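You operate a simulated robot arm through the tools that you are given. There is no shell and no other tool. Be economical: measure what you need, move in short steps, check, and stop when the job is done.

You run a simulated robot arm. Do the job below in one go: nothing can be reset, and whatever is moved stays where it is left.

Task
Run a warm basin: cold to the lower line, hot to the upper line, then lather it with the soap.
Fine: cold first, so that it ends at 30 to 42 degrees; keep off the hot spout and pipe; taps off, nothing spilt, the soap back in its dish.

The check looks at the end state, three seconds after you hand in, the way a careful person would. Anything else that was tipped, shoved, dropped, spilled or broken makes it a failure.

Robot
A 7-joint arm with a two-finger parallel gripper, fixed in place. Base frame: the origin is at the foot of the arm, x ahead of it, y to its left, z up. Readings come in mm, rad, newtons and seconds.
Its first joint turns from -2.007 to 2.007 rad. Payload 3.91 kg.
The TCP is the grasp point between the finger pads, 30 mm short of the fingertips. In the tool frame z runs along the fingers and y along their closing line. Largest opening 110 mm; finger width 20, thickness 10; the body of the gripper, 48 by 112 mm, starts 55 mm behind the TCP.
Orientation is told as [roll, pitch, yaw] about the base's x, y, z axes, in that order, counted from this pose: with the fingers straight down and closing along the base's y, the tool's x points along the base's -x, its y along +y and its z along -z.

Tools
- The arm moves only by the tool jog_arm. Its argument "commands" is a list of rows, each a list of 3 entries, a list of its own where there are three numbers: the shift along the base's x, y, z in mm, then the turn, a rotation vector about the base's x, y, z in rad, then the opening, from 0 (shut) to 1 (fully open). In form: [[[tx, ty, tz], [wx, wy, wz], claw], ...]. A call has 1 to 12 rows; each row is the pose to reach, as a shift and turn from the pose commanded when the call began. Rows are played at 5 a second. More than 50 mm and 0.15 rad between two rows, or a gripper value outside its range, and nothing of the call is played. Where a pose cannot be reached the arm comes as near as it can. A force on the tool above 40 N (or 10 N above the force at the start of the call, whichever is more), or a blocked arm, ends the call early, and 0.2 s more pass. Each finger travels about 108 mm/s and halts on what it meets, pressing with about 28 N; the grip force reading is that of the motor and also rises with nothing between the fingers. The clock runs only during rows and for 0.2 s after the last one: add rows that repeat a pose to give the fingers time. The reply holds the time, the measured pose of the TCP, the force on the tool along the base axes, the opening and the grip force, in the units named above and with some noise.
- Cameras (640 x 400 px; columns grow to the right, rows downward): "scene" is fixed at [400.5, -647.6, 1406.8]; the picture's right is [0.95, 0.31, 0.00], its down [0.10, -0.32, -0.94] and it looks along [-0.29, 0.90, -0.33] (base axes); focal length 328 px, centre (320, 200). "wrist" rides on the gripper at [72, 17, -103] in the tool frame; the picture's right is [-0.23, 0.97, 0.00], its down [-0.76, -0.18, -0.62] and it looks along [-0.61, -0.14, 0.78] (tool axes); focal length 222 px, centre (320, 200). There is no depth. A picture from a camera that has moved, and an enlarged one, comes with that camera's place and axes in the base frame and with its lens.
- get_image(camera): a new picture of that camera. It takes no simulated time.
- lift_body(by): slides the trunk up (or, below 0, down) by that many mm; the arm rides with it, the base frame stays. It gives what a move gives, with no picture.
- close_up(camera, box): a new picture of the part [left, top, right, bottom] of that camera's present view, enlarged. It takes no simulated time.
- close_job(): hands the job in; it is judged then, once.

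Go step by step. Nothing tells you positions but the pictures and the camera data: compare them with the known pose of the tool, close in by small moves and look again before you grip or let go. The budget is 120 turns and 64 pictures, counting those below and the enlarged ones. Unless the task says otherwise, let go and move clear before handing in, and close with one line.

The tools are called after "Request:" as a command line: name --argument value ..., lists and objects as JSON in quotes. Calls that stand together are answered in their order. jog_arm: Moves the arm, as the interface text tells. Its arguments: {"type":"object","properties":{"commands":{"type":"array"}},"required":["commands"]} The other tools are called the same way: lift_body (by) slides the trunk up or down; get_image (camera) takes a picture; close_up (camera, box) takes an enlarged picture of a part of a camera's view; close_job () hands the job in.

At the start:

```text
t: 0.0
tool_pos: [70.7, 490.8, 1130.3]
tool_rot: [0.001, -0.001, 0.001]
wrist_force: [0.3, -0.1, -0.5]
finger_gap: 109.9
grip_force: 0.2
trunk travel left (down, up): [-750.0, 240.0]
```

scene: 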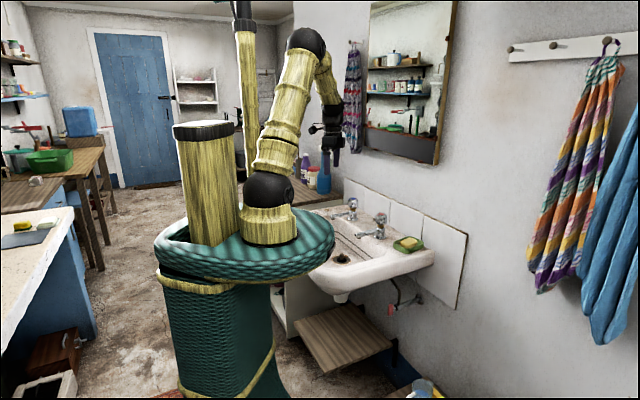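
wrist: 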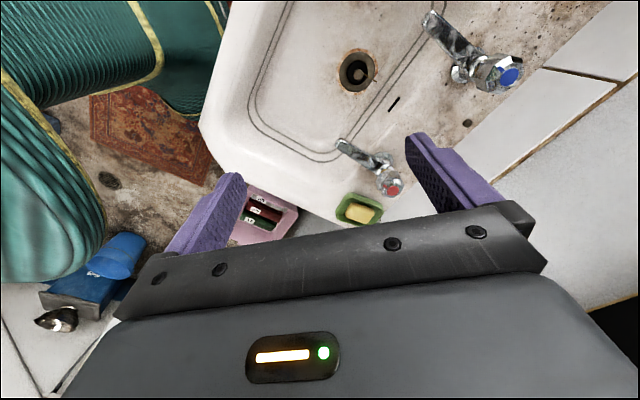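

I see a basin in front of the arm with a blue (cold) and a red (hot) tap, and soap in a green dish at its right end. I'll look at the details first.

Request:
close_up --camera "wrist" --box '[220, 0, 540, 240]'

Request:
close_up --camera "scene" --box '[270, 170, 480, 320]'

```text
1.67 times, centred on (380, 120) of wrist
camera zoom: at [-0.8, 507.6, 1233.9], right [0.23, 0.97, 0.0], down [0.76, -0.18, 0.62], along [0.61, -0.14, -0.78], focal length 370 px, centre (220, 333)
```

zoom: 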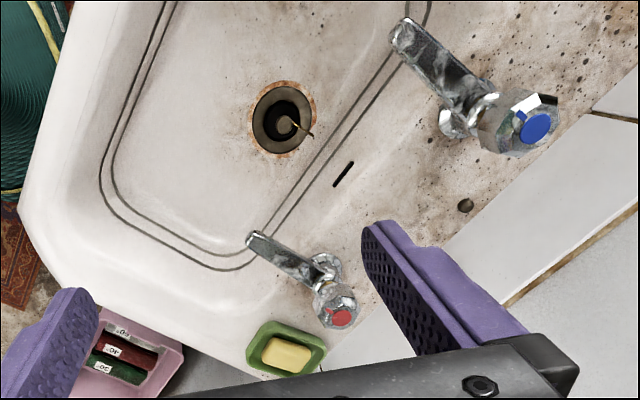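

```text
2.67 times, centred on (375, 245) of scene
camera zoom: at [400.5, -647.6, 1406.8], right [0.95, 0.31, 0.0], down [0.1, -0.32, -0.94], along [-0.29, 0.9, -0.33], focal length 874 px, centre (173, 80)
```

zoom: 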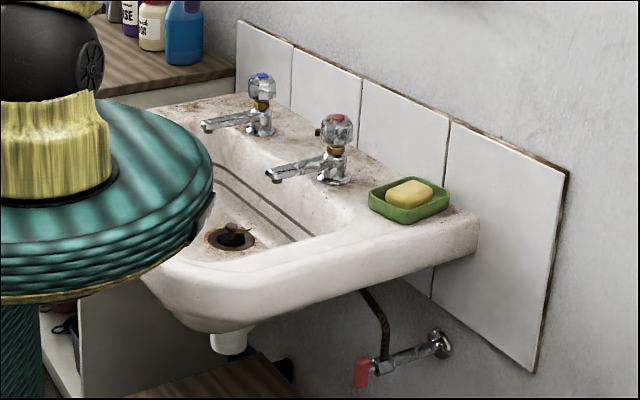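

The taps come out near [263, 581, 905] (hot) and [113, 742, 900] (cold). Next I check whether the drain is plugged, what the pipe valve below is, and the pink tray.

Request:
close_up --camera "wrist" --box '[320, 30, 400, 110]'

Request:
close_up --camera "scene" --box '[330, 230, 410, 290]'

Request:
close_up --camera "scene" --box '[370, 265, 450, 325]'

Request:
close_up --camera "wrist" --box '[220, 170, 320, 250]'

```text
5.00 times, centred on (360, 70) of wrist
camera zoom: at [-0.8, 507.6, 1233.9], right [0.23, 0.97, 0.0], down [0.76, -0.18, 0.62], along [0.61, -0.14, -0.78], focal length 1111 px, centre (120, 850)
```

zoom: 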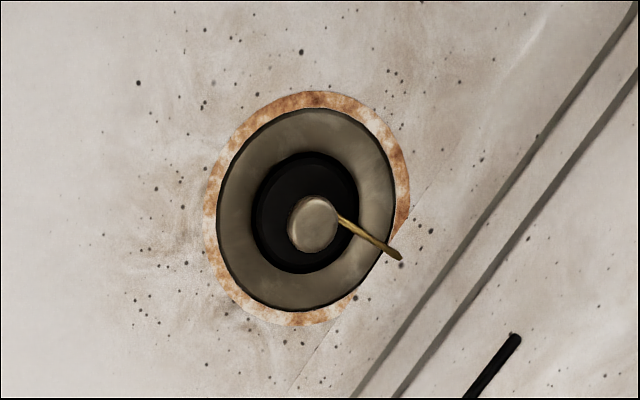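

```text
6.67 times, centred on (370, 260) of scene
camera zoom: at [400.5, -647.6, 1406.8], right [0.95, 0.31, 0.0], down [0.1, -0.32, -0.94], along [-0.29, 0.9, -0.33], focal length 2186 px, centre (-13, -200)
```

zoom: 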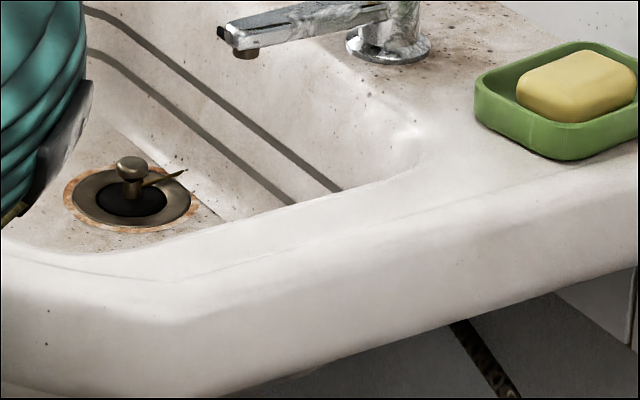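

```text
6.67 times, centred on (410, 295) of scene
camera zoom: at [400.5, -647.6, 1406.8], right [0.95, 0.31, 0.0], down [0.1, -0.32, -0.94], along [-0.29, 0.9, -0.33], focal length 2186 px, centre (-280, -433)
```

zoom: 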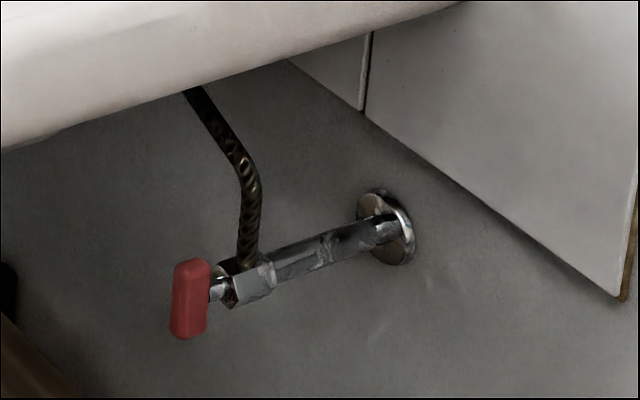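

```text
5.00 times, centred on (270, 210) of wrist
camera zoom: at [-0.8, 507.6, 1233.9], right [0.23, 0.97, 0.0], down [0.76, -0.18, 0.62], along [0.61, -0.14, -0.78], focal length 1111 px, centre (570, 150)
```

zoom: 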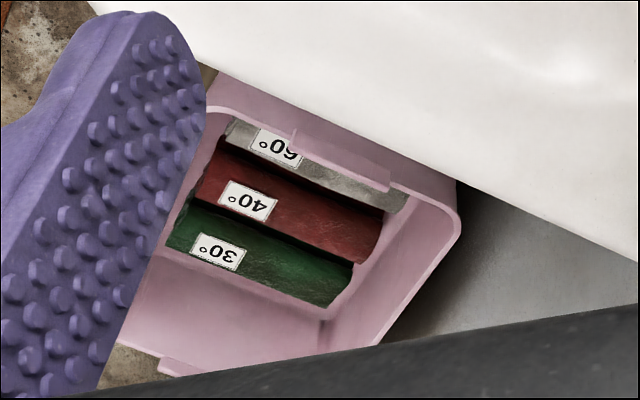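

The drain is near [104, 569, 702] with a knobbed plug that I can't yet call shut or open. I'll lower the wrist camera for a closer look.

Request:
jog_arm --commands '[[[-10, 0, -45], [0, 0, 0], 1], [[-20, 0, -90], [0, 0, 0], 1], [[-30, 0, -135], [0, 0, 0], 1], [[-40, 0, -170], [0, 0, 0], 1]]'

Request:
get_image --camera "wrist"

```text
t: 1.0
tool_pos: [29.9, 489.3, 958.3]
tool_rot: [-0.001, 0.001, 0.001]
wrist_force: [0.3, -0.9, 0.1]
finger_gap: 110.1
grip_force: 0.0
trunk travel left (down, up): [-750.0, 240.0]
```

```text
55 pictures are left
camera wrist: at [-42.2, 507.6, 1061.0], right [0.23, 0.97, 0.0], down [0.76, -0.18, 0.62], along [0.61, -0.14, -0.78], focal length 222 px, centre (320, 200)
```

wrist: 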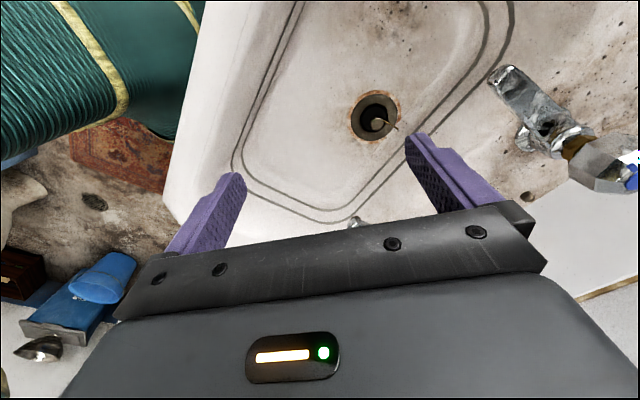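

Request:
close_up --camera "wrist" --box '[335, 75, 415, 150]'

```text
5.33 times, centred on (375, 112) of wrist
camera zoom: at [-42.2, 507.6, 1061.0], right [0.23, 0.97, 0.0], down [0.76, -0.18, 0.62], along [0.61, -0.14, -0.78], focal length 1185 px, centre (27, 667)
```

zoom: 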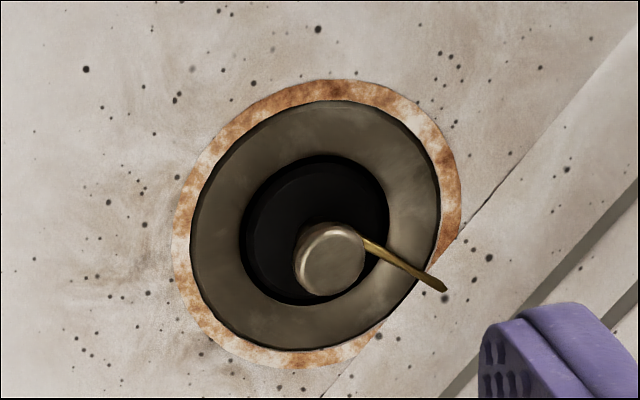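

The knob stands about 19 mm over the ring, with a dark disc around level with it; I want another viewing angle and the waste outlet below.

Request:
close_up --camera "scene" --box '[325, 235, 365, 265]'

Request:
close_up --camera "scene" --box '[280, 270, 440, 390]'

```text
13.33 times, centred on (345, 250) of scene
camera zoom: at [400.5, -647.6, 1406.8], right [0.95, 0.31, 0.0], down [0.1, -0.32, -0.94], along [-0.29, 0.9, -0.33], focal length 4372 px, centre (-13, -467)
```

zoom: 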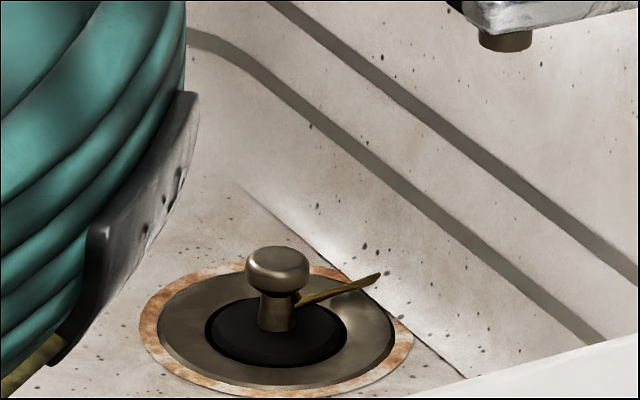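

```text
3.33 times, centred on (360, 330) of scene
camera zoom: at [400.5, -647.6, 1406.8], right [0.95, 0.31, 0.0], down [0.1, -0.32, -0.94], along [-0.29, 0.9, -0.33], focal length 1093 px, centre (187, -233)
```

zoom: 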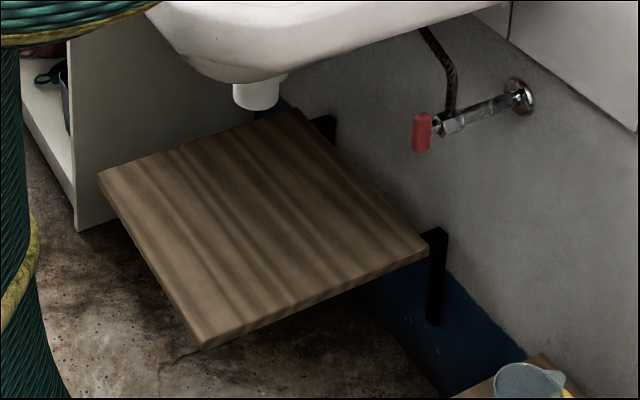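

The plug looks seated, but I'll make sure with a gentle press using shut fingers. First I turn the tool 45° so the camera looks at the wall side, and centre over the knob.

Request:
jog_arm --commands '[[[12, 13, 0], [0, 0, 0.125], 0.8], [[25, 26, 0], [0, 0, 0.25], 0.6], [[37, 40, 0], [0, 0, 0.375], 0.4], [[50, 53, 0], [0, 0, 0.5], 0.2], [[62, 66, 0], [0, 0, 0.625], 0], [[74.5, 80, 0], [0, 0, 0.75], 0], [[74.5, 80, 0], [0, 0, 0.75], 0]]'

Request:
get_image --camera "wrist"

Request:
get_image --camera "scene"

```text
t: 2.6
tool_pos: [104.9, 568.7, 958.7]
tool_rot: [-0.001, -0.001, 0.752]
wrist_force: [-0.5, 0.4, 0.5]
finger_gap: 0.0
grip_force: 28.1
trunk travel left (down, up): [-750.0, 240.0]
```

```text
51 pictures are left
camera wrist: at [40.5, 532.7, 1062.5], right [-0.5, 0.87, 0.0], down [0.68, 0.39, 0.62], along [0.54, 0.31, -0.78], focal length 222 px, centre (320, 200)
```

wrist: 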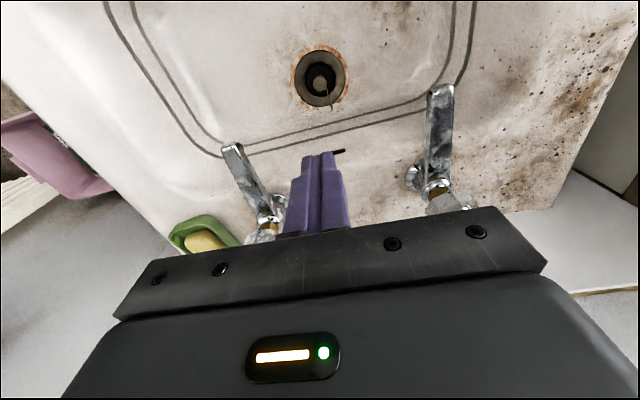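

```text
50 pictures are left
```

scene: 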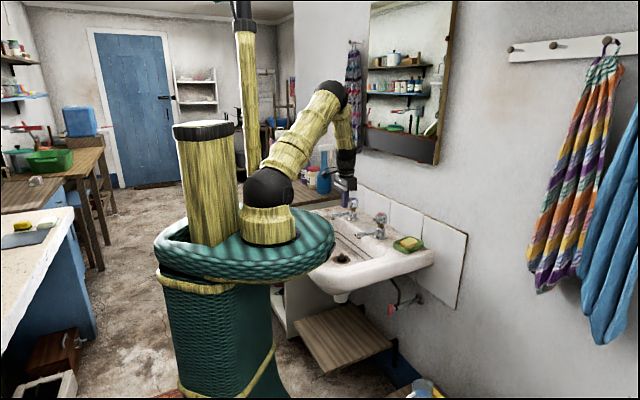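

The knob reads at about [102, 568]. I descend to just above it and check.

Request:
jog_arm --commands '[[[-3, -1, -40], [0, 0, 0], 0], [[-3, -1, -80], [0, 0, 0], 0], [[-3, -1, -120], [0, 0, 0], 0], [[-3, -1, -160], [0, 0, 0], 0], [[-3, -1, -195], [0, 0, 0], 0], [[-3, -1, -208], [0, 0, 0], 0]]'

Request:
close_up --camera "scene" --box '[290, 190, 410, 280]'

Request:
get_image --camera "wrist"

```text
t: 4.0
tool_pos: [102.4, 569.7, 751.0]
tool_rot: [0.0, -0.001, 0.751]
wrist_force: [0.1, 0.0, 0.2]
finger_gap: 0.2
grip_force: 28.3
trunk travel left (down, up): [-750.0, 240.0]
```

```text
4.44 times, centred on (350, 235) of scene
camera zoom: at [400.5, -647.6, 1406.8], right [0.95, 0.31, 0.0], down [0.1, -0.32, -0.94], along [-0.29, 0.9, -0.33], focal length 1457 px, centre (187, 44)
```

zoom: 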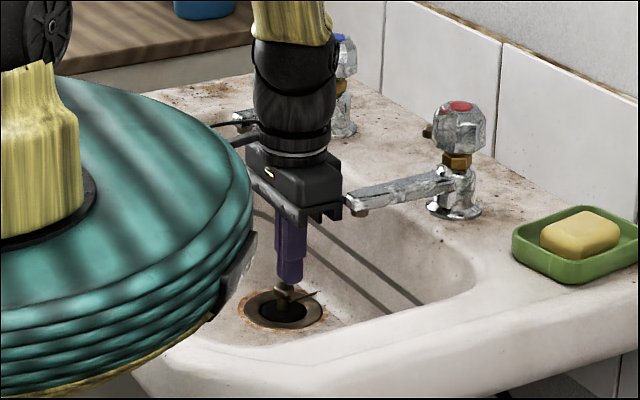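

```text
48 pictures are left
camera wrist: at [39.0, 534.3, 853.2], right [-0.5, 0.87, 0.0], down [0.68, 0.39, 0.62], along [0.54, 0.31, -0.78], focal length 222 px, centre (320, 200)
```

wrist: 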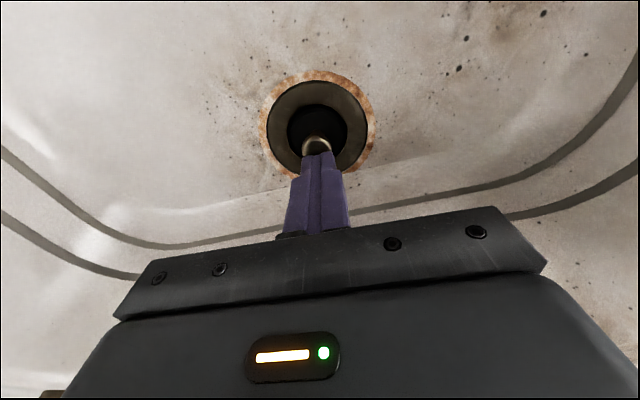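

The fingers sit right over the knob, so I press down gently in small steps.

Request:
jog_arm --commands '[[[0, -1, -8], [0, 0, 0], 0], [[0, -1, -12], [0, 0, 0], 0], [[0, -1, -15], [0, 0, 0], 0], [[0, -1, -17], [0, 0, 0], 0], [[0, -1, -19], [0, 0, 0], 0], [[0, -1, -21], [0, 0, 0], 0], [[0, -1, -23], [0, 0, 0], 0], [[0, -1, -25], [0, 0, 0], 0]]'

Request:
close_up --camera "scene" --box '[325, 235, 365, 265]'

```text
t: 4.6
tool_pos: [102.9, 571.1, 746.0]
tool_rot: [0.008, -0.007, 0.75]
wrist_force: [-0.4, -11.6, 32.0]
finger_gap: 0.4
grip_force: 27.9
trunk travel left (down, up): [-750.0, 240.0]
stopped in row 3: the force on the tool passed its limit (the readings are from after the stop); the commanded pose is now the measured one
```

```text
13.33 times, centred on (345, 250) of scene
camera zoom: at [400.5, -647.6, 1406.8], right [0.95, 0.31, 0.0], down [0.1, -0.32, -0.94], along [-0.29, 0.9, -0.33], focal length 4372 px, centre (-13, -467)
```

zoom: 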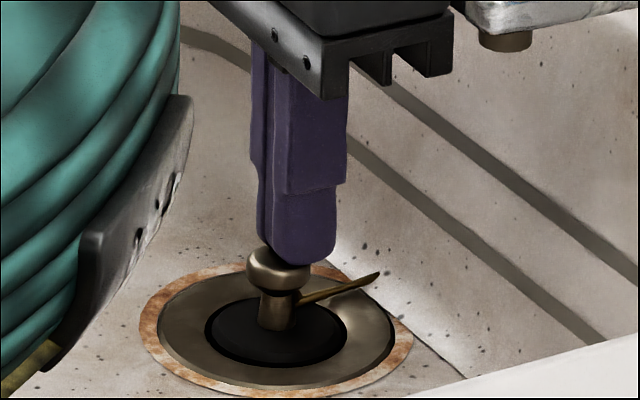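

The plug stands firm at 30 N, so it seems seated; the water will tell. I go up and over to the cold tap to look at it from above.

Request:
jog_arm --commands '[[[0, 0, 45], [0, 0, 0], 0], [[0, 0, 90], [0, 0, 0], 0], [[0, 0, 135], [0, 0, 0], 0], [[0, 0, 180], [0, 0, 0], 0], [[0, 0, 225], [0, 0, 0], 0], [[0, 0, 265], [0, 0, 0], 0], [[3, 40, 265], [0, 0, 0], 0.2], [[5, 80, 265], [0, 0, 0], 0.4], [[8, 120, 265], [0, 0, 0], 0.6], [[10, 145, 265], [0, 0, 0], 0.7], [[10, 165, 265], [0, 0, 0], 0.7]]'

Request:
get_image --camera "wrist"

Request:
close_up --camera "scene" --box '[300, 150, 420, 240]'

```text
t: 7.0
tool_pos: [112.9, 702.4, 1004.3]
tool_rot: [0.002, -0.003, 0.751]
wrist_force: [-0.4, -0.7, 0.3]
finger_gap: 77.0
grip_force: 0.0
out of reach, approached as far as the arm can: row 10, 11
trunk travel left (down, up): [-750.0, 240.0]
```

```text
46 pictures are left
camera wrist: at [49.2, 665.7, 1107.3], right [-0.5, 0.87, 0.0], down [0.68, 0.39, 0.62], along [0.54, 0.31, -0.78], focal length 222 px, centre (320, 200)
```

wrist: 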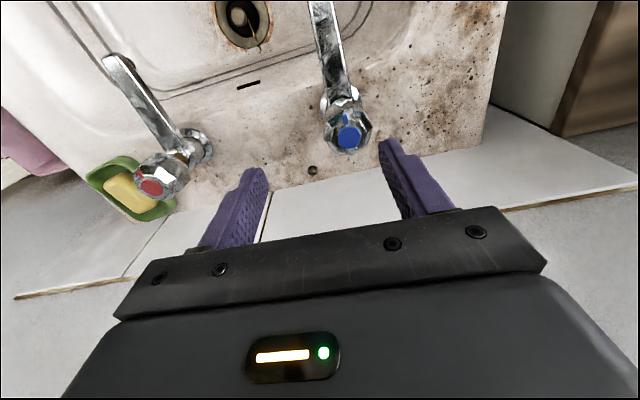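

```text
4.44 times, centred on (360, 195) of scene
camera zoom: at [400.5, -647.6, 1406.8], right [0.95, 0.31, 0.0], down [0.1, -0.32, -0.94], along [-0.29, 0.9, -0.33], focal length 1457 px, centre (142, 222)
```

zoom: 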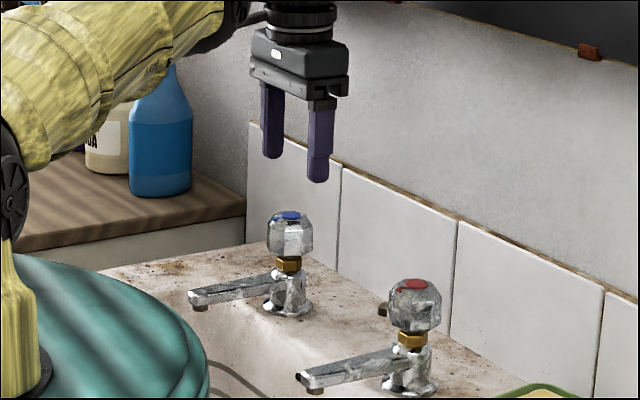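

The cold cap triangulates to about [110, 735, 902]. Reach is a bit short up here, so I raise the trunk 60 mm and then move lower over the knob.

Request:
lift_body --by 60

Request:
jog_arm --commands '[[[0, 0, -40], [0, 0, 0], 0.75], [[-1, 10, -75], [0, 0, 0], 0.75], [[-2, 20, -100], [0, 0, 0], 0.75], [[-2, 32, -108], [0, 0, 0], 0.75]]'

Request:
get_image --camera "wrist"

Request:
close_up --camera "scene" --box '[300, 150, 420, 240]'

```text
t: 8.0
tool_pos: [113.3, 701.3, 1065.1]
tool_rot: [0.004, -0.004, 0.749]
wrist_force: [-0.2, -1.1, 0.3]
finger_gap: 77.1
grip_force: 0.1
trunk travel left (down, up): [-810.0, 180.0]
```

```text
t: 9.0
tool_pos: [109.5, 702.2, 963.5]
tool_rot: [0.006, -0.005, 0.749]
wrist_force: [0.6, -0.1, -0.5]
finger_gap: 82.5
grip_force: 0.0
out of reach, approached as far as the arm can: row 2, 3, 4
trunk travel left (down, up): [-810.0, 180.0]
```

```text
44 pictures are left
camera wrist: at [46.1, 664.4, 1065.6], right [-0.5, 0.87, 0.01], down [0.68, 0.38, 0.63], along [0.54, 0.31, -0.78], focal length 222 px, centre (320, 200)
```

wrist: 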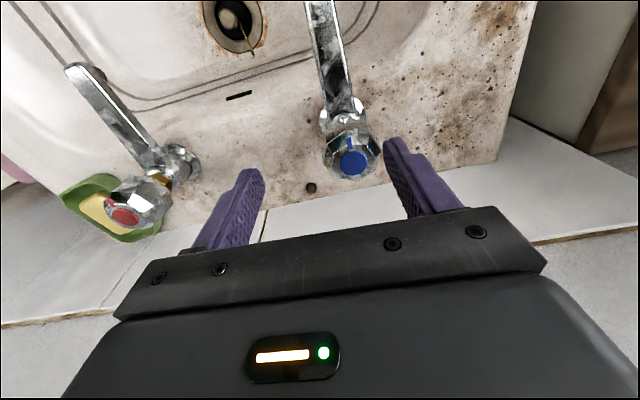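

```text
4.44 times, centred on (360, 195) of scene
camera zoom: at [400.5, -647.6, 1406.8], right [0.95, 0.31, 0.0], down [0.1, -0.32, -0.94], along [-0.29, 0.9, -0.33], focal length 1457 px, centre (142, 222)
```

zoom: 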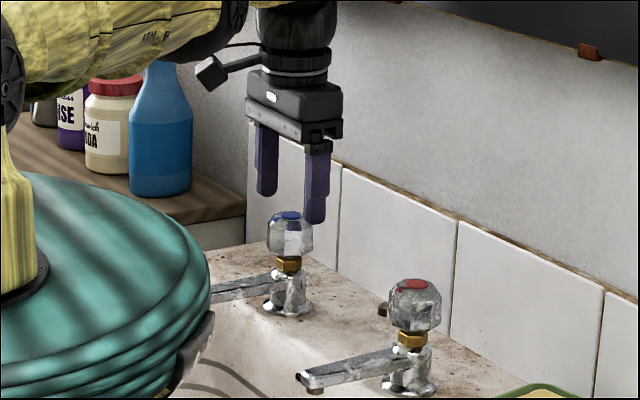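

The reach stopped short at about 711 mm from the axis. I'll raise the trunk further so the arm works lower relative to its shoulder, and try again.

Request:
lift_body --by 80

Request:
jog_arm --commands '[[[0, 0, -40], [0, 0, 0], 0.75], [[0, 0, -80], [0, 0, 0], 0.75], [[0, 10, -80], [0, 0, 0], 0.75], [[0, 20, -80], [0, 0, 0], 0.75], [[0, 30, -80], [0, 0, 0], 0.75]]'

```text
t: 10.2
tool_pos: [110.3, 700.4, 1043.5]
tool_rot: [0.005, -0.005, 0.75]
wrist_force: [-0.6, -0.5, -0.6]
finger_gap: 82.6
grip_force: 0.0
trunk travel left (down, up): [-890.0, 100.0]
```

```text
t: 11.4
tool_pos: [111.6, 690.5, 969.4]
tool_rot: [0.005, -0.003, 0.749]
wrist_force: [0.6, -0.2, 0.2]
finger_gap: 82.6
grip_force: 0.0
out of reach, approached as far as the arm can: row 1, 2, 3, 4, 5
trunk travel left (down, up): [-890.0, 100.0]
```

Lower relative height didn't help. I look at the arm's posture to see what limits it.

Request:
get_image --camera "scene"

```text
42 pictures are left
```

scene: 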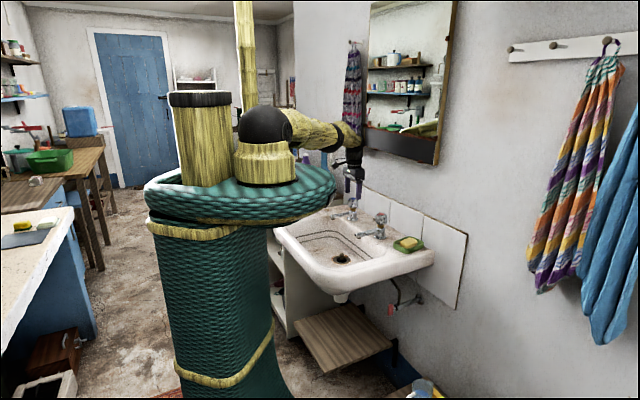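

The arm is simply straight, so vertical-tool reach is about 712 mm. I'll lower the trunk so the wrist is at shoulder height, turn the tool to face outward, and lean the fingers outward by 0.25 rad to reach the cold knob.

Request:
jog_arm --commands '[[[0, -15, 25], [0, 0, 0.13], 0.75], [[0, -30, 50], [0, 0, 0.27], 0.75], [[0, -45, 75], [0, 0, 0.4], 0.75], [[0, -55, 100], [0, 0, 0.54], 0.75], [[0, -60, 130], [0, 0, 0.67], 0.75]]'

Request:
lift_body --by -130

Request:
jog_arm --commands '[[[0, 10, 10], [0.12, -0.018, 0], 0.75], [[0, 20, 15], [0.25, -0.037, 0], 0.75], [[0, 60, 10], [0.25, -0.037, 0], 0.75]]'

Request:
get_image --camera "wrist"

Request:
close_up --camera "scene" --box '[300, 150, 420, 240]'

```text
t: 12.6
tool_pos: [108.6, 629.5, 1100.5]
tool_rot: [0.004, -0.006, 1.422]
wrist_force: [0.1, -0.3, 0.4]
finger_gap: 82.6
grip_force: 0.1
trunk travel left (down, up): [-890.0, 100.0]
```

```text
t: 14.2
tool_pos: [108.2, 629.6, 970.0]
tool_rot: [0.004, -0.007, 1.419]
wrist_force: [0.1, -0.5, -1.1]
finger_gap: 82.4
grip_force: 0.0
trunk travel left (down, up): [-760.0, 230.0]
```

```text
t: 15.0
tool_pos: [110.0, 693.0, 977.6]
tool_rot: [0.004, -0.257, 1.419]
wrist_force: [0.0, 0.1, -0.3]
finger_gap: 82.6
grip_force: 0.1
trunk travel left (down, up): [-760.0, 230.0]
```

```text
41 pictures are left
camera wrist: at [79.8, 600.1, 1060.1], right [-0.93, 0.36, 0.06], down [0.27, 0.54, 0.8], along [0.25, 0.76, -0.6], focal length 222 px, centre (320, 200)
```

wrist: 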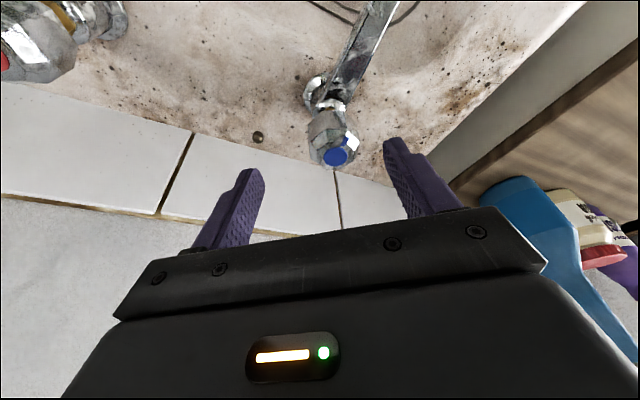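

```text
4.44 times, centred on (360, 195) of scene
camera zoom: at [400.5, -647.6, 1406.8], right [0.95, 0.31, 0.0], down [0.1, -0.32, -0.94], along [-0.29, 0.9, -0.33], focal length 1457 px, centre (142, 222)
```

zoom: 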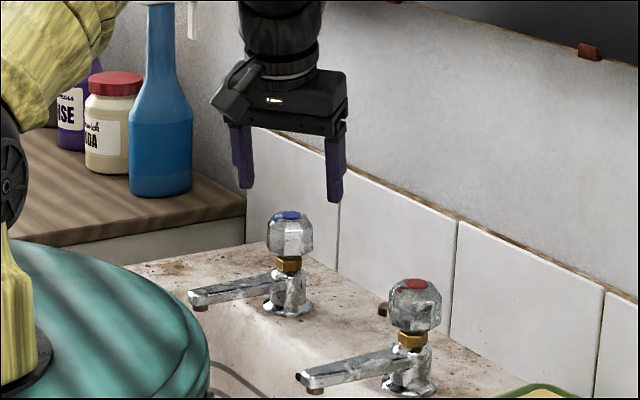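

The cold cap is at about [109, 740, 902]. I move over it, then lower with the fingers straddling it.

Request:
jog_arm --commands '[[[-1, 25, -10], [0, 0, 0], 0.75], [[-1, 44, -25], [0, 0, 0], 0.75], [[-1, 46, -50], [0, 0, 0], 0.75], [[-1, 46, -75], [0, 0, 0], 0.75], [[-1, 46, -84], [0, 0, 0], 0.75]]'

Request:
get_image --camera "wrist"

Request:
close_up --camera "scene" --box '[320, 175, 400, 235]'

```text
t: 16.2
tool_pos: [108.0, 736.2, 895.7]
tool_rot: [0.006, -0.256, 1.42]
wrist_force: [0.3, 0.2, 0.2]
finger_gap: 82.6
grip_force: 0.1
trunk travel left (down, up): [-760.0, 230.0]
```

```text
39 pictures are left
camera wrist: at [77.7, 644.0, 976.7], right [-0.93, 0.36, 0.06], down [0.27, 0.54, 0.8], along [0.25, 0.76, -0.6], focal length 222 px, centre (320, 200)
```

wrist: 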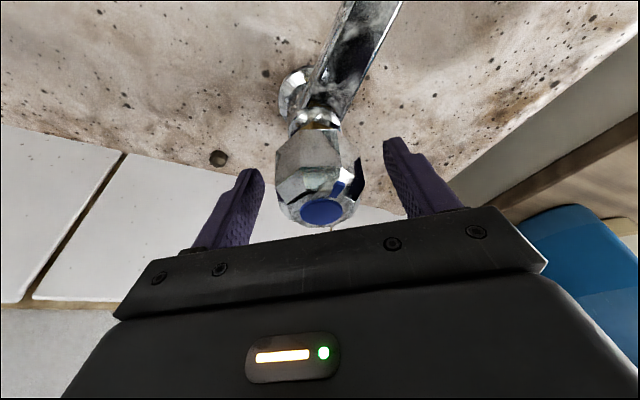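

```text
6.67 times, centred on (360, 205) of scene
camera zoom: at [400.5, -647.6, 1406.8], right [0.95, 0.31, 0.0], down [0.1, -0.32, -0.94], along [-0.29, 0.9, -0.33], focal length 2186 px, centre (53, 167)
```

zoom: 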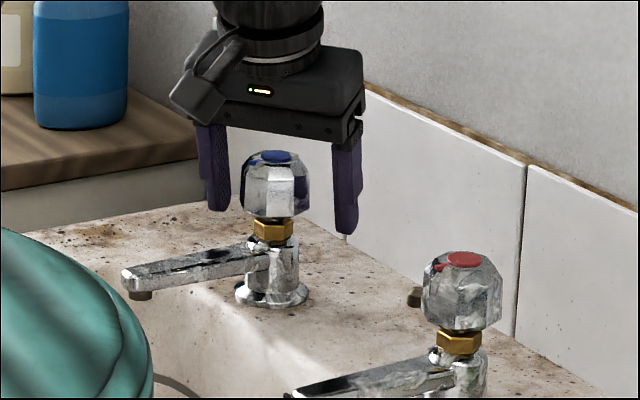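

The knob is between the fingers, perhaps 5 mm further out than the TCP. I nudge in and close on it.

Request:
jog_arm --commands '[[[2, 5, -3], [0, 0, 0], 0.75], [[2, 5, -3], [0, 0, 0], 0.5], [[2, 5, -3], [0, 0, 0], 0.25], [[2, 5, -3], [0, 0, 0], 0.2], [[2, 5, -3], [0, 0, 0], 0.2]]'

Request:
get_image --camera "wrist"

```text
t: 17.4
tool_pos: [108.3, 740.9, 892.6]
tool_rot: [0.005, -0.257, 1.42]
wrist_force: [-9.6, 1.7, 1.1]
finger_gap: 46.4
grip_force: 45.4
trunk travel left (down, up): [-760.0, 230.0]
```

```text
37 pictures are left
camera wrist: at [77.7, 648.7, 974.1], right [-0.93, 0.36, 0.06], down [0.27, 0.54, 0.8], along [0.25, 0.76, -0.6], focal length 222 px, centre (320, 200)
```

wrist: 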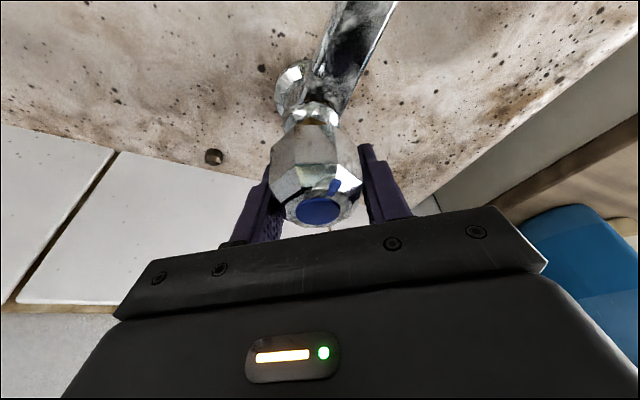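

Gripped (46 mm). I turn the knob counterclockwise about its vertical axis, and check for flow.

Request:
jog_arm --commands '[[[-2, 0, 0], [0, 0, 0.1], 0.2], [[-2, 0, 0], [0, 0, 0.2], 0.2], [[-2, 0, 0], [0, 0, 0.3], 0.2], [[-2, 0, 0], [0, 0, 0.4], 0.2], [[-2, 0, 0], [0, 0, 0.5], 0.2]]'

Request:
get_image --camera "wrist"

Request:
close_up --camera "scene" --box '[300, 180, 420, 270]'

```text
t: 18.6
tool_pos: [101.9, 740.4, 892.9]
tool_rot: [0.007, -0.257, 1.924]
wrist_force: [-28.5, -7.3, 1.6]
finger_gap: 46.4
grip_force: 45.5
trunk travel left (down, up): [-760.0, 230.0]
```

```text
36 pictures are left
camera wrist: at [120.1, 644.8, 974.2], right [-0.99, -0.13, 0.06], down [-0.03, 0.61, 0.79], along [-0.14, 0.78, -0.6], focal length 222 px, centre (320, 200)
```

wrist: 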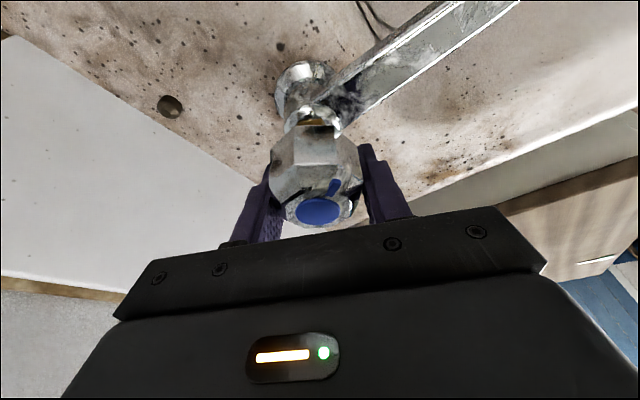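

```text
4.44 times, centred on (360, 225) of scene
camera zoom: at [400.5, -647.6, 1406.8], right [0.95, 0.31, 0.0], down [0.1, -0.32, -0.94], along [-0.29, 0.9, -0.33], focal length 1457 px, centre (142, 89)
```

zoom: 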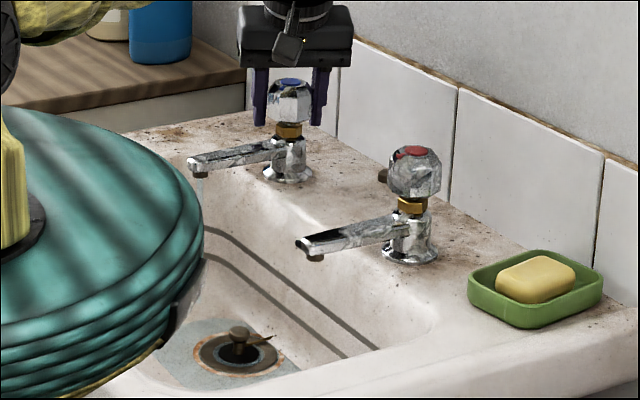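

Water flows and already pools around the plug, which holds. I relax the side force and wait 2.4 s to gauge the filling rate.

Request:
jog_arm --commands '[[[-4, -1, 0], [0, 0, 0], 0.2], [[-4, -1, 0], [0, 0, 0], 0.2], [[-4, -1, 0], [0, 0, 0], 0.2], [[-4, -1, 0], [0, 0, 0], 0.2], [[-4, -1, 0], [0, 0, 0], 0.2], [[-4, -1, 0], [0, 0, 0], 0.2], [[-4, -1, 0], [0, 0, 0], 0.2], [[-4, -1, 0], [0, 0, 0], 0.2], [[-4, -1, 0], [0, 0, 0], 0.2], [[-4, -1, 0], [0, 0, 0], 0.2], [[-4, -1, 0], [0, 0, 0], 0.2], [[-4, -1, 0], [0, 0, 0], 0.2]]'

Request:
close_up --camera "scene" --box '[300, 180, 420, 270]'

```text
t: 21.2
tool_pos: [101.4, 740.0, 892.4]
tool_rot: [0.004, -0.256, 1.92]
wrist_force: [-12.7, -0.4, 1.7]
finger_gap: 46.1
grip_force: 44.9
trunk travel left (down, up): [-760.0, 230.0]
```

```text
4.44 times, centred on (360, 225) of scene
camera zoom: at [400.5, -647.6, 1406.8], right [0.95, 0.31, 0.0], down [0.1, -0.32, -0.94], along [-0.29, 0.9, -0.33], focal length 1457 px, centre (142, 89)
```

zoom: 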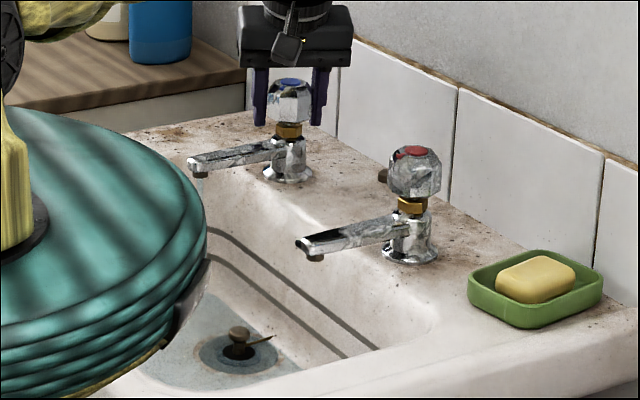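

The ring is just submerged after about 3 s, so filling is slow but steady. I wait longer, then look.

Request:
jog_arm --commands '[[[0, 0, 0], [0, 0, 0], 0.2], [[0, 0, 0], [0, 0, 0], 0.2], [[0, 0, 0], [0, 0, 0], 0.2], [[0, 0, 0], [0, 0, 0], 0.2], [[0, 0, 0], [0, 0, 0], 0.2], [[0, 0, 0], [0, 0, 0], 0.2], [[0, 0, 0], [0, 0, 0], 0.2], [[0, 0, 0], [0, 0, 0], 0.2], [[0, 0, 0], [0, 0, 0], 0.2], [[0, 0, 0], [0, 0, 0], 0.2], [[0, 0, 0], [0, 0, 0], 0.2], [[0, 0, 0], [0, 0, 0], 0.2]]'

Request:
jog_arm --commands '[[[0, 0, 0], [0, 0, 0], 0.2], [[0, 0, 0], [0, 0, 0], 0.2], [[0, 0, 0], [0, 0, 0], 0.2], [[0, 0, 0], [0, 0, 0], 0.2], [[0, 0, 0], [0, 0, 0], 0.2], [[0, 0, 0], [0, 0, 0], 0.2], [[0, 0, 0], [0, 0, 0], 0.2], [[0, 0, 0], [0, 0, 0], 0.2], [[0, 0, 0], [0, 0, 0], 0.2], [[0, 0, 0], [0, 0, 0], 0.2], [[0, 0, 0], [0, 0, 0], 0.2], [[0, 0, 0], [0, 0, 0], 0.2]]'

Request:
close_up --camera "scene" --box '[310, 205, 410, 280]'

```text
t: 23.8
tool_pos: [101.9, 739.9, 892.5]
tool_rot: [0.003, -0.256, 1.919]
wrist_force: [-18.7, 5.0, 2.2]
finger_gap: 46.0
grip_force: 45.0
trunk travel left (down, up): [-760.0, 230.0]
```

```text
t: 26.4
tool_pos: [101.8, 740.4, 892.1]
tool_rot: [0.002, -0.257, 1.922]
wrist_force: [-13.4, 2.8, 5.0]
finger_gap: 45.8
grip_force: 45.2
trunk travel left (down, up): [-760.0, 230.0]
```

```text
5.33 times, centred on (360, 242) of scene
camera zoom: at [400.5, -647.6, 1406.8], right [0.95, 0.31, 0.0], down [0.1, -0.32, -0.94], along [-0.29, 0.9, -0.33], focal length 1749 px, centre (107, -27)
```

zoom: 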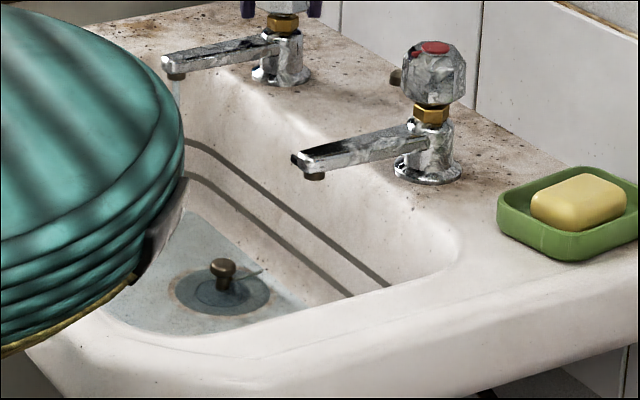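

Request:
close_up --camera "scene" --box '[330, 225, 374, 258]'

```text
12.12 times, centred on (352, 242) of scene
camera zoom: at [400.5, -647.6, 1406.8], right [0.95, 0.31, 0.0], down [0.1, -0.32, -0.94], along [-0.29, 0.9, -0.33], focal length 3974 px, centre (-68, -303)
```

zoom: 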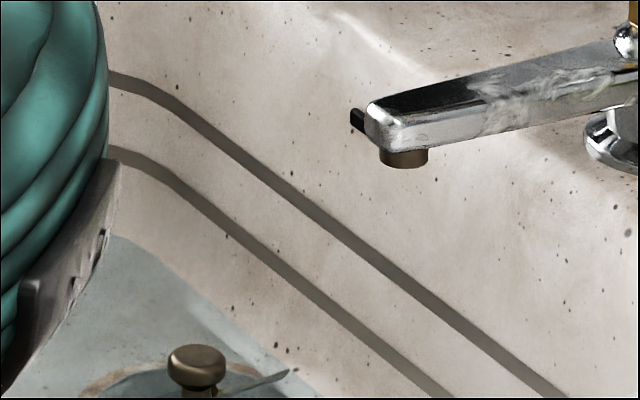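

Water is about 40% of the way to the lower line after about 8 s of flow. I wait roughly 10 s more, then look.

Request:
jog_arm --commands '[[[0, 0, 0], [0, 0, 0], 0.2], [[0, 0, 0], [0, 0, 0], 0.2], [[0, 0, 0], [0, 0, 0], 0.2], [[0, 0, 0], [0, 0, 0], 0.2], [[0, 0, 0], [0, 0, 0], 0.2], [[0, 0, 0], [0, 0, 0], 0.2], [[0, 0, 0], [0, 0, 0], 0.2], [[0, 0, 0], [0, 0, 0], 0.2], [[0, 0, 0], [0, 0, 0], 0.2], [[0, 0, 0], [0, 0, 0], 0.2], [[0, 0, 0], [0, 0, 0], 0.2], [[0, 0, 0], [0, 0, 0], 0.2]]'

Request:
jog_arm --commands '[[[0, 0, 0], [0, 0, 0], 0.2], [[0, 0, 0], [0, 0, 0], 0.2], [[0, 0, 0], [0, 0, 0], 0.2], [[0, 0, 0], [0, 0, 0], 0.2], [[0, 0, 0], [0, 0, 0], 0.2], [[0, 0, 0], [0, 0, 0], 0.2], [[0, 0, 0], [0, 0, 0], 0.2], [[0, 0, 0], [0, 0, 0], 0.2], [[0, 0, 0], [0, 0, 0], 0.2], [[0, 0, 0], [0, 0, 0], 0.2], [[0, 0, 0], [0, 0, 0], 0.2], [[0, 0, 0], [0, 0, 0], 0.2]]'

Request:
jog_arm --commands '[[[0, 0, 0], [0, 0, 0], 0.2], [[0, 0, 0], [0, 0, 0], 0.2], [[0, 0, 0], [0, 0, 0], 0.2], [[0, 0, 0], [0, 0, 0], 0.2], [[0, 0, 0], [0, 0, 0], 0.2], [[0, 0, 0], [0, 0, 0], 0.2], [[0, 0, 0], [0, 0, 0], 0.2], [[0, 0, 0], [0, 0, 0], 0.2], [[0, 0, 0], [0, 0, 0], 0.2], [[0, 0, 0], [0, 0, 0], 0.2]]'

Request:
close_up --camera "scene" --box '[330, 225, 374, 258]'

```text
t: 29.0
tool_pos: [101.8, 739.9, 892.4]
tool_rot: [0.004, -0.257, 1.92]
wrist_force: [-12.2, 8.3, 5.0]
finger_gap: 45.6
grip_force: 44.7
trunk travel left (down, up): [-760.0, 230.0]
```

```text
t: 31.6
tool_pos: [102.7, 740.6, 892.1]
tool_rot: [0.003, -0.257, 1.92]
wrist_force: [-16.7, 8.8, 7.4]
finger_gap: 46.0
grip_force: 45.1
trunk travel left (down, up): [-760.0, 230.0]
```

```text
t: 33.8
tool_pos: [101.5, 741.0, 892.1]
tool_rot: [0.003, -0.256, 1.92]
wrist_force: [-16.0, 9.6, 7.7]
finger_gap: 46.0
grip_force: 44.2
trunk travel left (down, up): [-760.0, 230.0]
```

```text
12.12 times, centred on (352, 242) of scene
camera zoom: at [400.5, -647.6, 1406.8], right [0.95, 0.31, 0.0], down [0.1, -0.32, -0.94], along [-0.29, 0.9, -0.33], focal length 3974 px, centre (-68, -303)
```

zoom: 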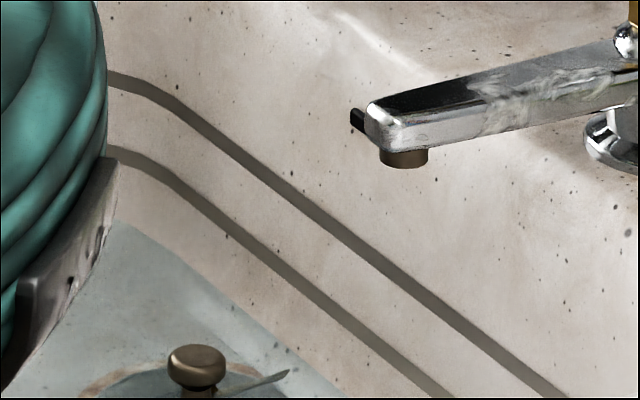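

About 20 px in 7 s is slow, with some 75 px to go to the lower line. I open the tap a little further and keep waiting.

Request:
jog_arm --commands '[[[0, 0, 0], [0, 0, 0.1], 0.2], [[0, 0, 0], [0, 0, 0.2], 0.2], [[0, 0, 0], [0, 0, 0.25], 0.2], [[0, 0, 0], [0, 0, 0.25], 0.2], [[0, 0, 0], [0, 0, 0.25], 0.2], [[0, 0, 0], [0, 0, 0.25], 0.2], [[0, 0, 0], [0, 0, 0.25], 0.2], [[0, 0, 0], [0, 0, 0.25], 0.2], [[0, 0, 0], [0, 0, 0.25], 0.2], [[0, 0, 0], [0, 0, 0.25], 0.2], [[0, 0, 0], [0, 0, 0.25], 0.2], [[0, 0, 0], [0, 0, 0.25], 0.2]]'

Request:
jog_arm --commands '[[[0, 0, 0], [0, 0, 0], 0.2], [[0, 0, 0], [0, 0, 0], 0.2], [[0, 0, 0], [0, 0, 0], 0.2], [[0, 0, 0], [0, 0, 0], 0.2], [[0, 0, 0], [0, 0, 0], 0.2], [[0, 0, 0], [0, 0, 0], 0.2], [[0, 0, 0], [0, 0, 0], 0.2], [[0, 0, 0], [0, 0, 0], 0.2], [[0, 0, 0], [0, 0, 0], 0.2], [[0, 0, 0], [0, 0, 0], 0.2], [[0, 0, 0], [0, 0, 0], 0.2], [[0, 0, 0], [0, 0, 0], 0.2]]'

Request:
close_up --camera "scene" --box '[330, 225, 374, 258]'

```text
t: 36.4
tool_pos: [99.1, 737.9, 892.1]
tool_rot: [0.005, -0.257, 2.172]
wrist_force: [-25.7, 9.1, 7.5]
finger_gap: 45.3
grip_force: 44.9
out of reach, approached as far as the arm can: row 3
trunk travel left (down, up): [-760.0, 230.0]
```

```text
t: 39.0
tool_pos: [101.5, 735.6, 893.3]
tool_rot: [0.006, -0.253, 2.17]
wrist_force: [-22.0, -8.5, 3.3]
finger_gap: 43.9
grip_force: 44.4
trunk travel left (down, up): [-760.0, 230.0]
```

```text
12.12 times, centred on (352, 242) of scene
camera zoom: at [400.5, -647.6, 1406.8], right [0.95, 0.31, 0.0], down [0.1, -0.32, -0.94], along [-0.29, 0.9, -0.33], focal length 3974 px, centre (-68, -303)
```

zoom: 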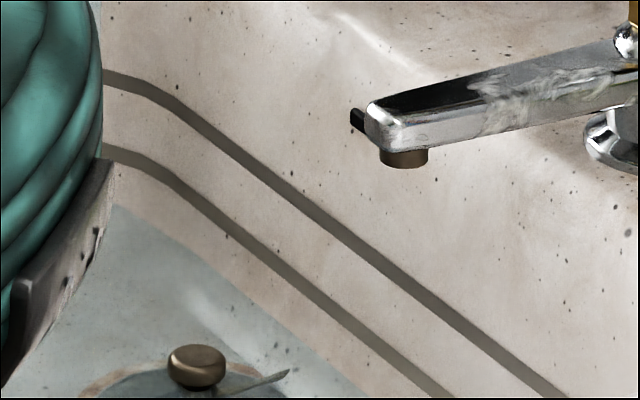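

Rising about 4 px/s now, with some 50 px to the lower line. I wait about 8 s more and check.

Request:
jog_arm --commands '[[[0, 0, 0], [0, 0, 0], 0.2], [[0, 0, 0], [0, 0, 0], 0.2], [[0, 0, 0], [0, 0, 0], 0.2], [[0, 0, 0], [0, 0, 0], 0.2], [[0, 0, 0], [0, 0, 0], 0.2], [[0, 0, 0], [0, 0, 0], 0.2], [[0, 0, 0], [0, 0, 0], 0.2], [[0, 0, 0], [0, 0, 0], 0.2], [[0, 0, 0], [0, 0, 0], 0.2], [[0, 0, 0], [0, 0, 0], 0.2], [[0, 0, 0], [0, 0, 0], 0.2], [[0, 0, 0], [0, 0, 0], 0.2]]'

Request:
jog_arm --commands '[[[0, 0, 0], [0, 0, 0], 0.2], [[0, 0, 0], [0, 0, 0], 0.2], [[0, 0, 0], [0, 0, 0], 0.2], [[0, 0, 0], [0, 0, 0], 0.2], [[0, 0, 0], [0, 0, 0], 0.2], [[0, 0, 0], [0, 0, 0], 0.2], [[0, 0, 0], [0, 0, 0], 0.2], [[0, 0, 0], [0, 0, 0], 0.2], [[0, 0, 0], [0, 0, 0], 0.2], [[0, 0, 0], [0, 0, 0], 0.2], [[0, 0, 0], [0, 0, 0], 0.2], [[0, 0, 0], [0, 0, 0], 0.2]]'

Request:
jog_arm --commands '[[[0, 0, 0], [0, 0, 0], 0.2], [[0, 0, 0], [0, 0, 0], 0.2], [[0, 0, 0], [0, 0, 0], 0.2], [[0, 0, 0], [0, 0, 0], 0.2], [[0, 0, 0], [0, 0, 0], 0.2], [[0, 0, 0], [0, 0, 0], 0.2], [[0, 0, 0], [0, 0, 0], 0.2], [[0, 0, 0], [0, 0, 0], 0.2], [[0, 0, 0], [0, 0, 0], 0.2], [[0, 0, 0], [0, 0, 0], 0.2], [[0, 0, 0], [0, 0, 0], 0.2], [[0, 0, 0], [0, 0, 0], 0.2]]'

Request:
close_up --camera "scene" --box '[330, 225, 374, 258]'

```text
t: 41.6
tool_pos: [100.6, 735.6, 892.8]
tool_rot: [0.004, -0.253, 2.171]
wrist_force: [-23.2, -25.0, -11.4]
finger_gap: 43.8
grip_force: 45.1
trunk travel left (down, up): [-760.0, 230.0]
```

```text
t: 44.2
tool_pos: [100.8, 734.1, 892.4]
tool_rot: [0.007, -0.253, 2.171]
wrist_force: [-24.0, -24.3, -11.5]
finger_gap: 43.9
grip_force: 45.5
trunk travel left (down, up): [-760.0, 230.0]
```

```text
t: 46.8
tool_pos: [100.7, 735.3, 891.9]
tool_rot: [0.009, -0.255, 2.169]
wrist_force: [-22.5, -23.5, -11.0]
finger_gap: 43.9
grip_force: 45.0
trunk travel left (down, up): [-760.0, 230.0]
```

```text
12.12 times, centred on (352, 242) of scene
camera zoom: at [400.5, -647.6, 1406.8], right [0.95, 0.31, 0.0], down [0.1, -0.32, -0.94], along [-0.29, 0.9, -0.33], focal length 3974 px, centre (-68, -303)
```

zoom: 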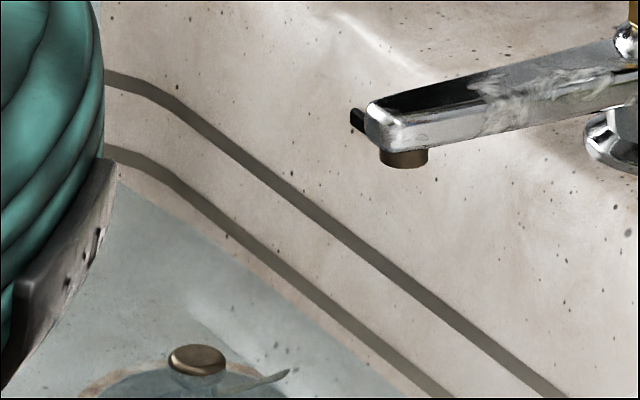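

About 28 px remain at about 3 px/s, so I wait 7 s more and recheck before closing.

Request:
jog_arm --commands '[[[0, 0, 0], [0, 0, 0], 0.2], [[0, 0, 0], [0, 0, 0], 0.2], [[0, 0, 0], [0, 0, 0], 0.2], [[0, 0, 0], [0, 0, 0], 0.2], [[0, 0, 0], [0, 0, 0], 0.2], [[0, 0, 0], [0, 0, 0], 0.2], [[0, 0, 0], [0, 0, 0], 0.2], [[0, 0, 0], [0, 0, 0], 0.2], [[0, 0, 0], [0, 0, 0], 0.2], [[0, 0, 0], [0, 0, 0], 0.2], [[0, 0, 0], [0, 0, 0], 0.2], [[0, 0, 0], [0, 0, 0], 0.2]]'

Request:
jog_arm --commands '[[[0, 0, 0], [0, 0, 0], 0.2], [[0, 0, 0], [0, 0, 0], 0.2], [[0, 0, 0], [0, 0, 0], 0.2], [[0, 0, 0], [0, 0, 0], 0.2], [[0, 0, 0], [0, 0, 0], 0.2], [[0, 0, 0], [0, 0, 0], 0.2], [[0, 0, 0], [0, 0, 0], 0.2], [[0, 0, 0], [0, 0, 0], 0.2], [[0, 0, 0], [0, 0, 0], 0.2], [[0, 0, 0], [0, 0, 0], 0.2], [[0, 0, 0], [0, 0, 0], 0.2], [[0, 0, 0], [0, 0, 0], 0.2]]'

Request:
jog_arm --commands '[[[0, 0, 0], [0, 0, 0], 0.2], [[0, 0, 0], [0, 0, 0], 0.2], [[0, 0, 0], [0, 0, 0], 0.2], [[0, 0, 0], [0, 0, 0], 0.2], [[0, 0, 0], [0, 0, 0], 0.2], [[0, 0, 0], [0, 0, 0], 0.2], [[0, 0, 0], [0, 0, 0], 0.2], [[0, 0, 0], [0, 0, 0], 0.2]]'

Request:
close_up --camera "scene" --box '[330, 225, 374, 258]'

```text
t: 49.4
tool_pos: [100.9, 735.5, 892.5]
tool_rot: [0.008, -0.254, 2.171]
wrist_force: [-23.1, -23.6, -10.0]
finger_gap: 44.0
grip_force: 45.1
trunk travel left (down, up): [-760.0, 230.0]
```

```text
t: 52.0
tool_pos: [100.7, 735.4, 892.7]
tool_rot: [0.007, -0.254, 2.17]
wrist_force: [-22.9, -22.4, -11.0]
finger_gap: 43.8
grip_force: 44.8
trunk travel left (down, up): [-760.0, 230.0]
```

```text
t: 53.8
tool_pos: [101.3, 736.1, 892.3]
tool_rot: [0.006, -0.254, 2.17]
wrist_force: [-22.0, -23.1, -10.6]
finger_gap: 44.0
grip_force: 44.9
trunk travel left (down, up): [-760.0, 230.0]
```

```text
12.12 times, centred on (352, 242) of scene
camera zoom: at [400.5, -647.6, 1406.8], right [0.95, 0.31, 0.0], down [0.1, -0.32, -0.94], along [-0.29, 0.9, -0.33], focal length 3974 px, centre (-68, -303)
```

zoom: 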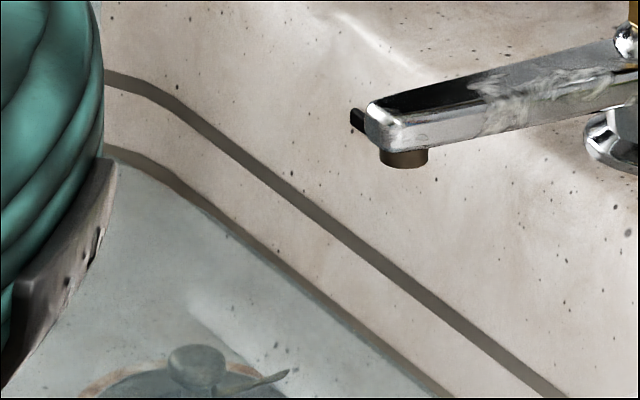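

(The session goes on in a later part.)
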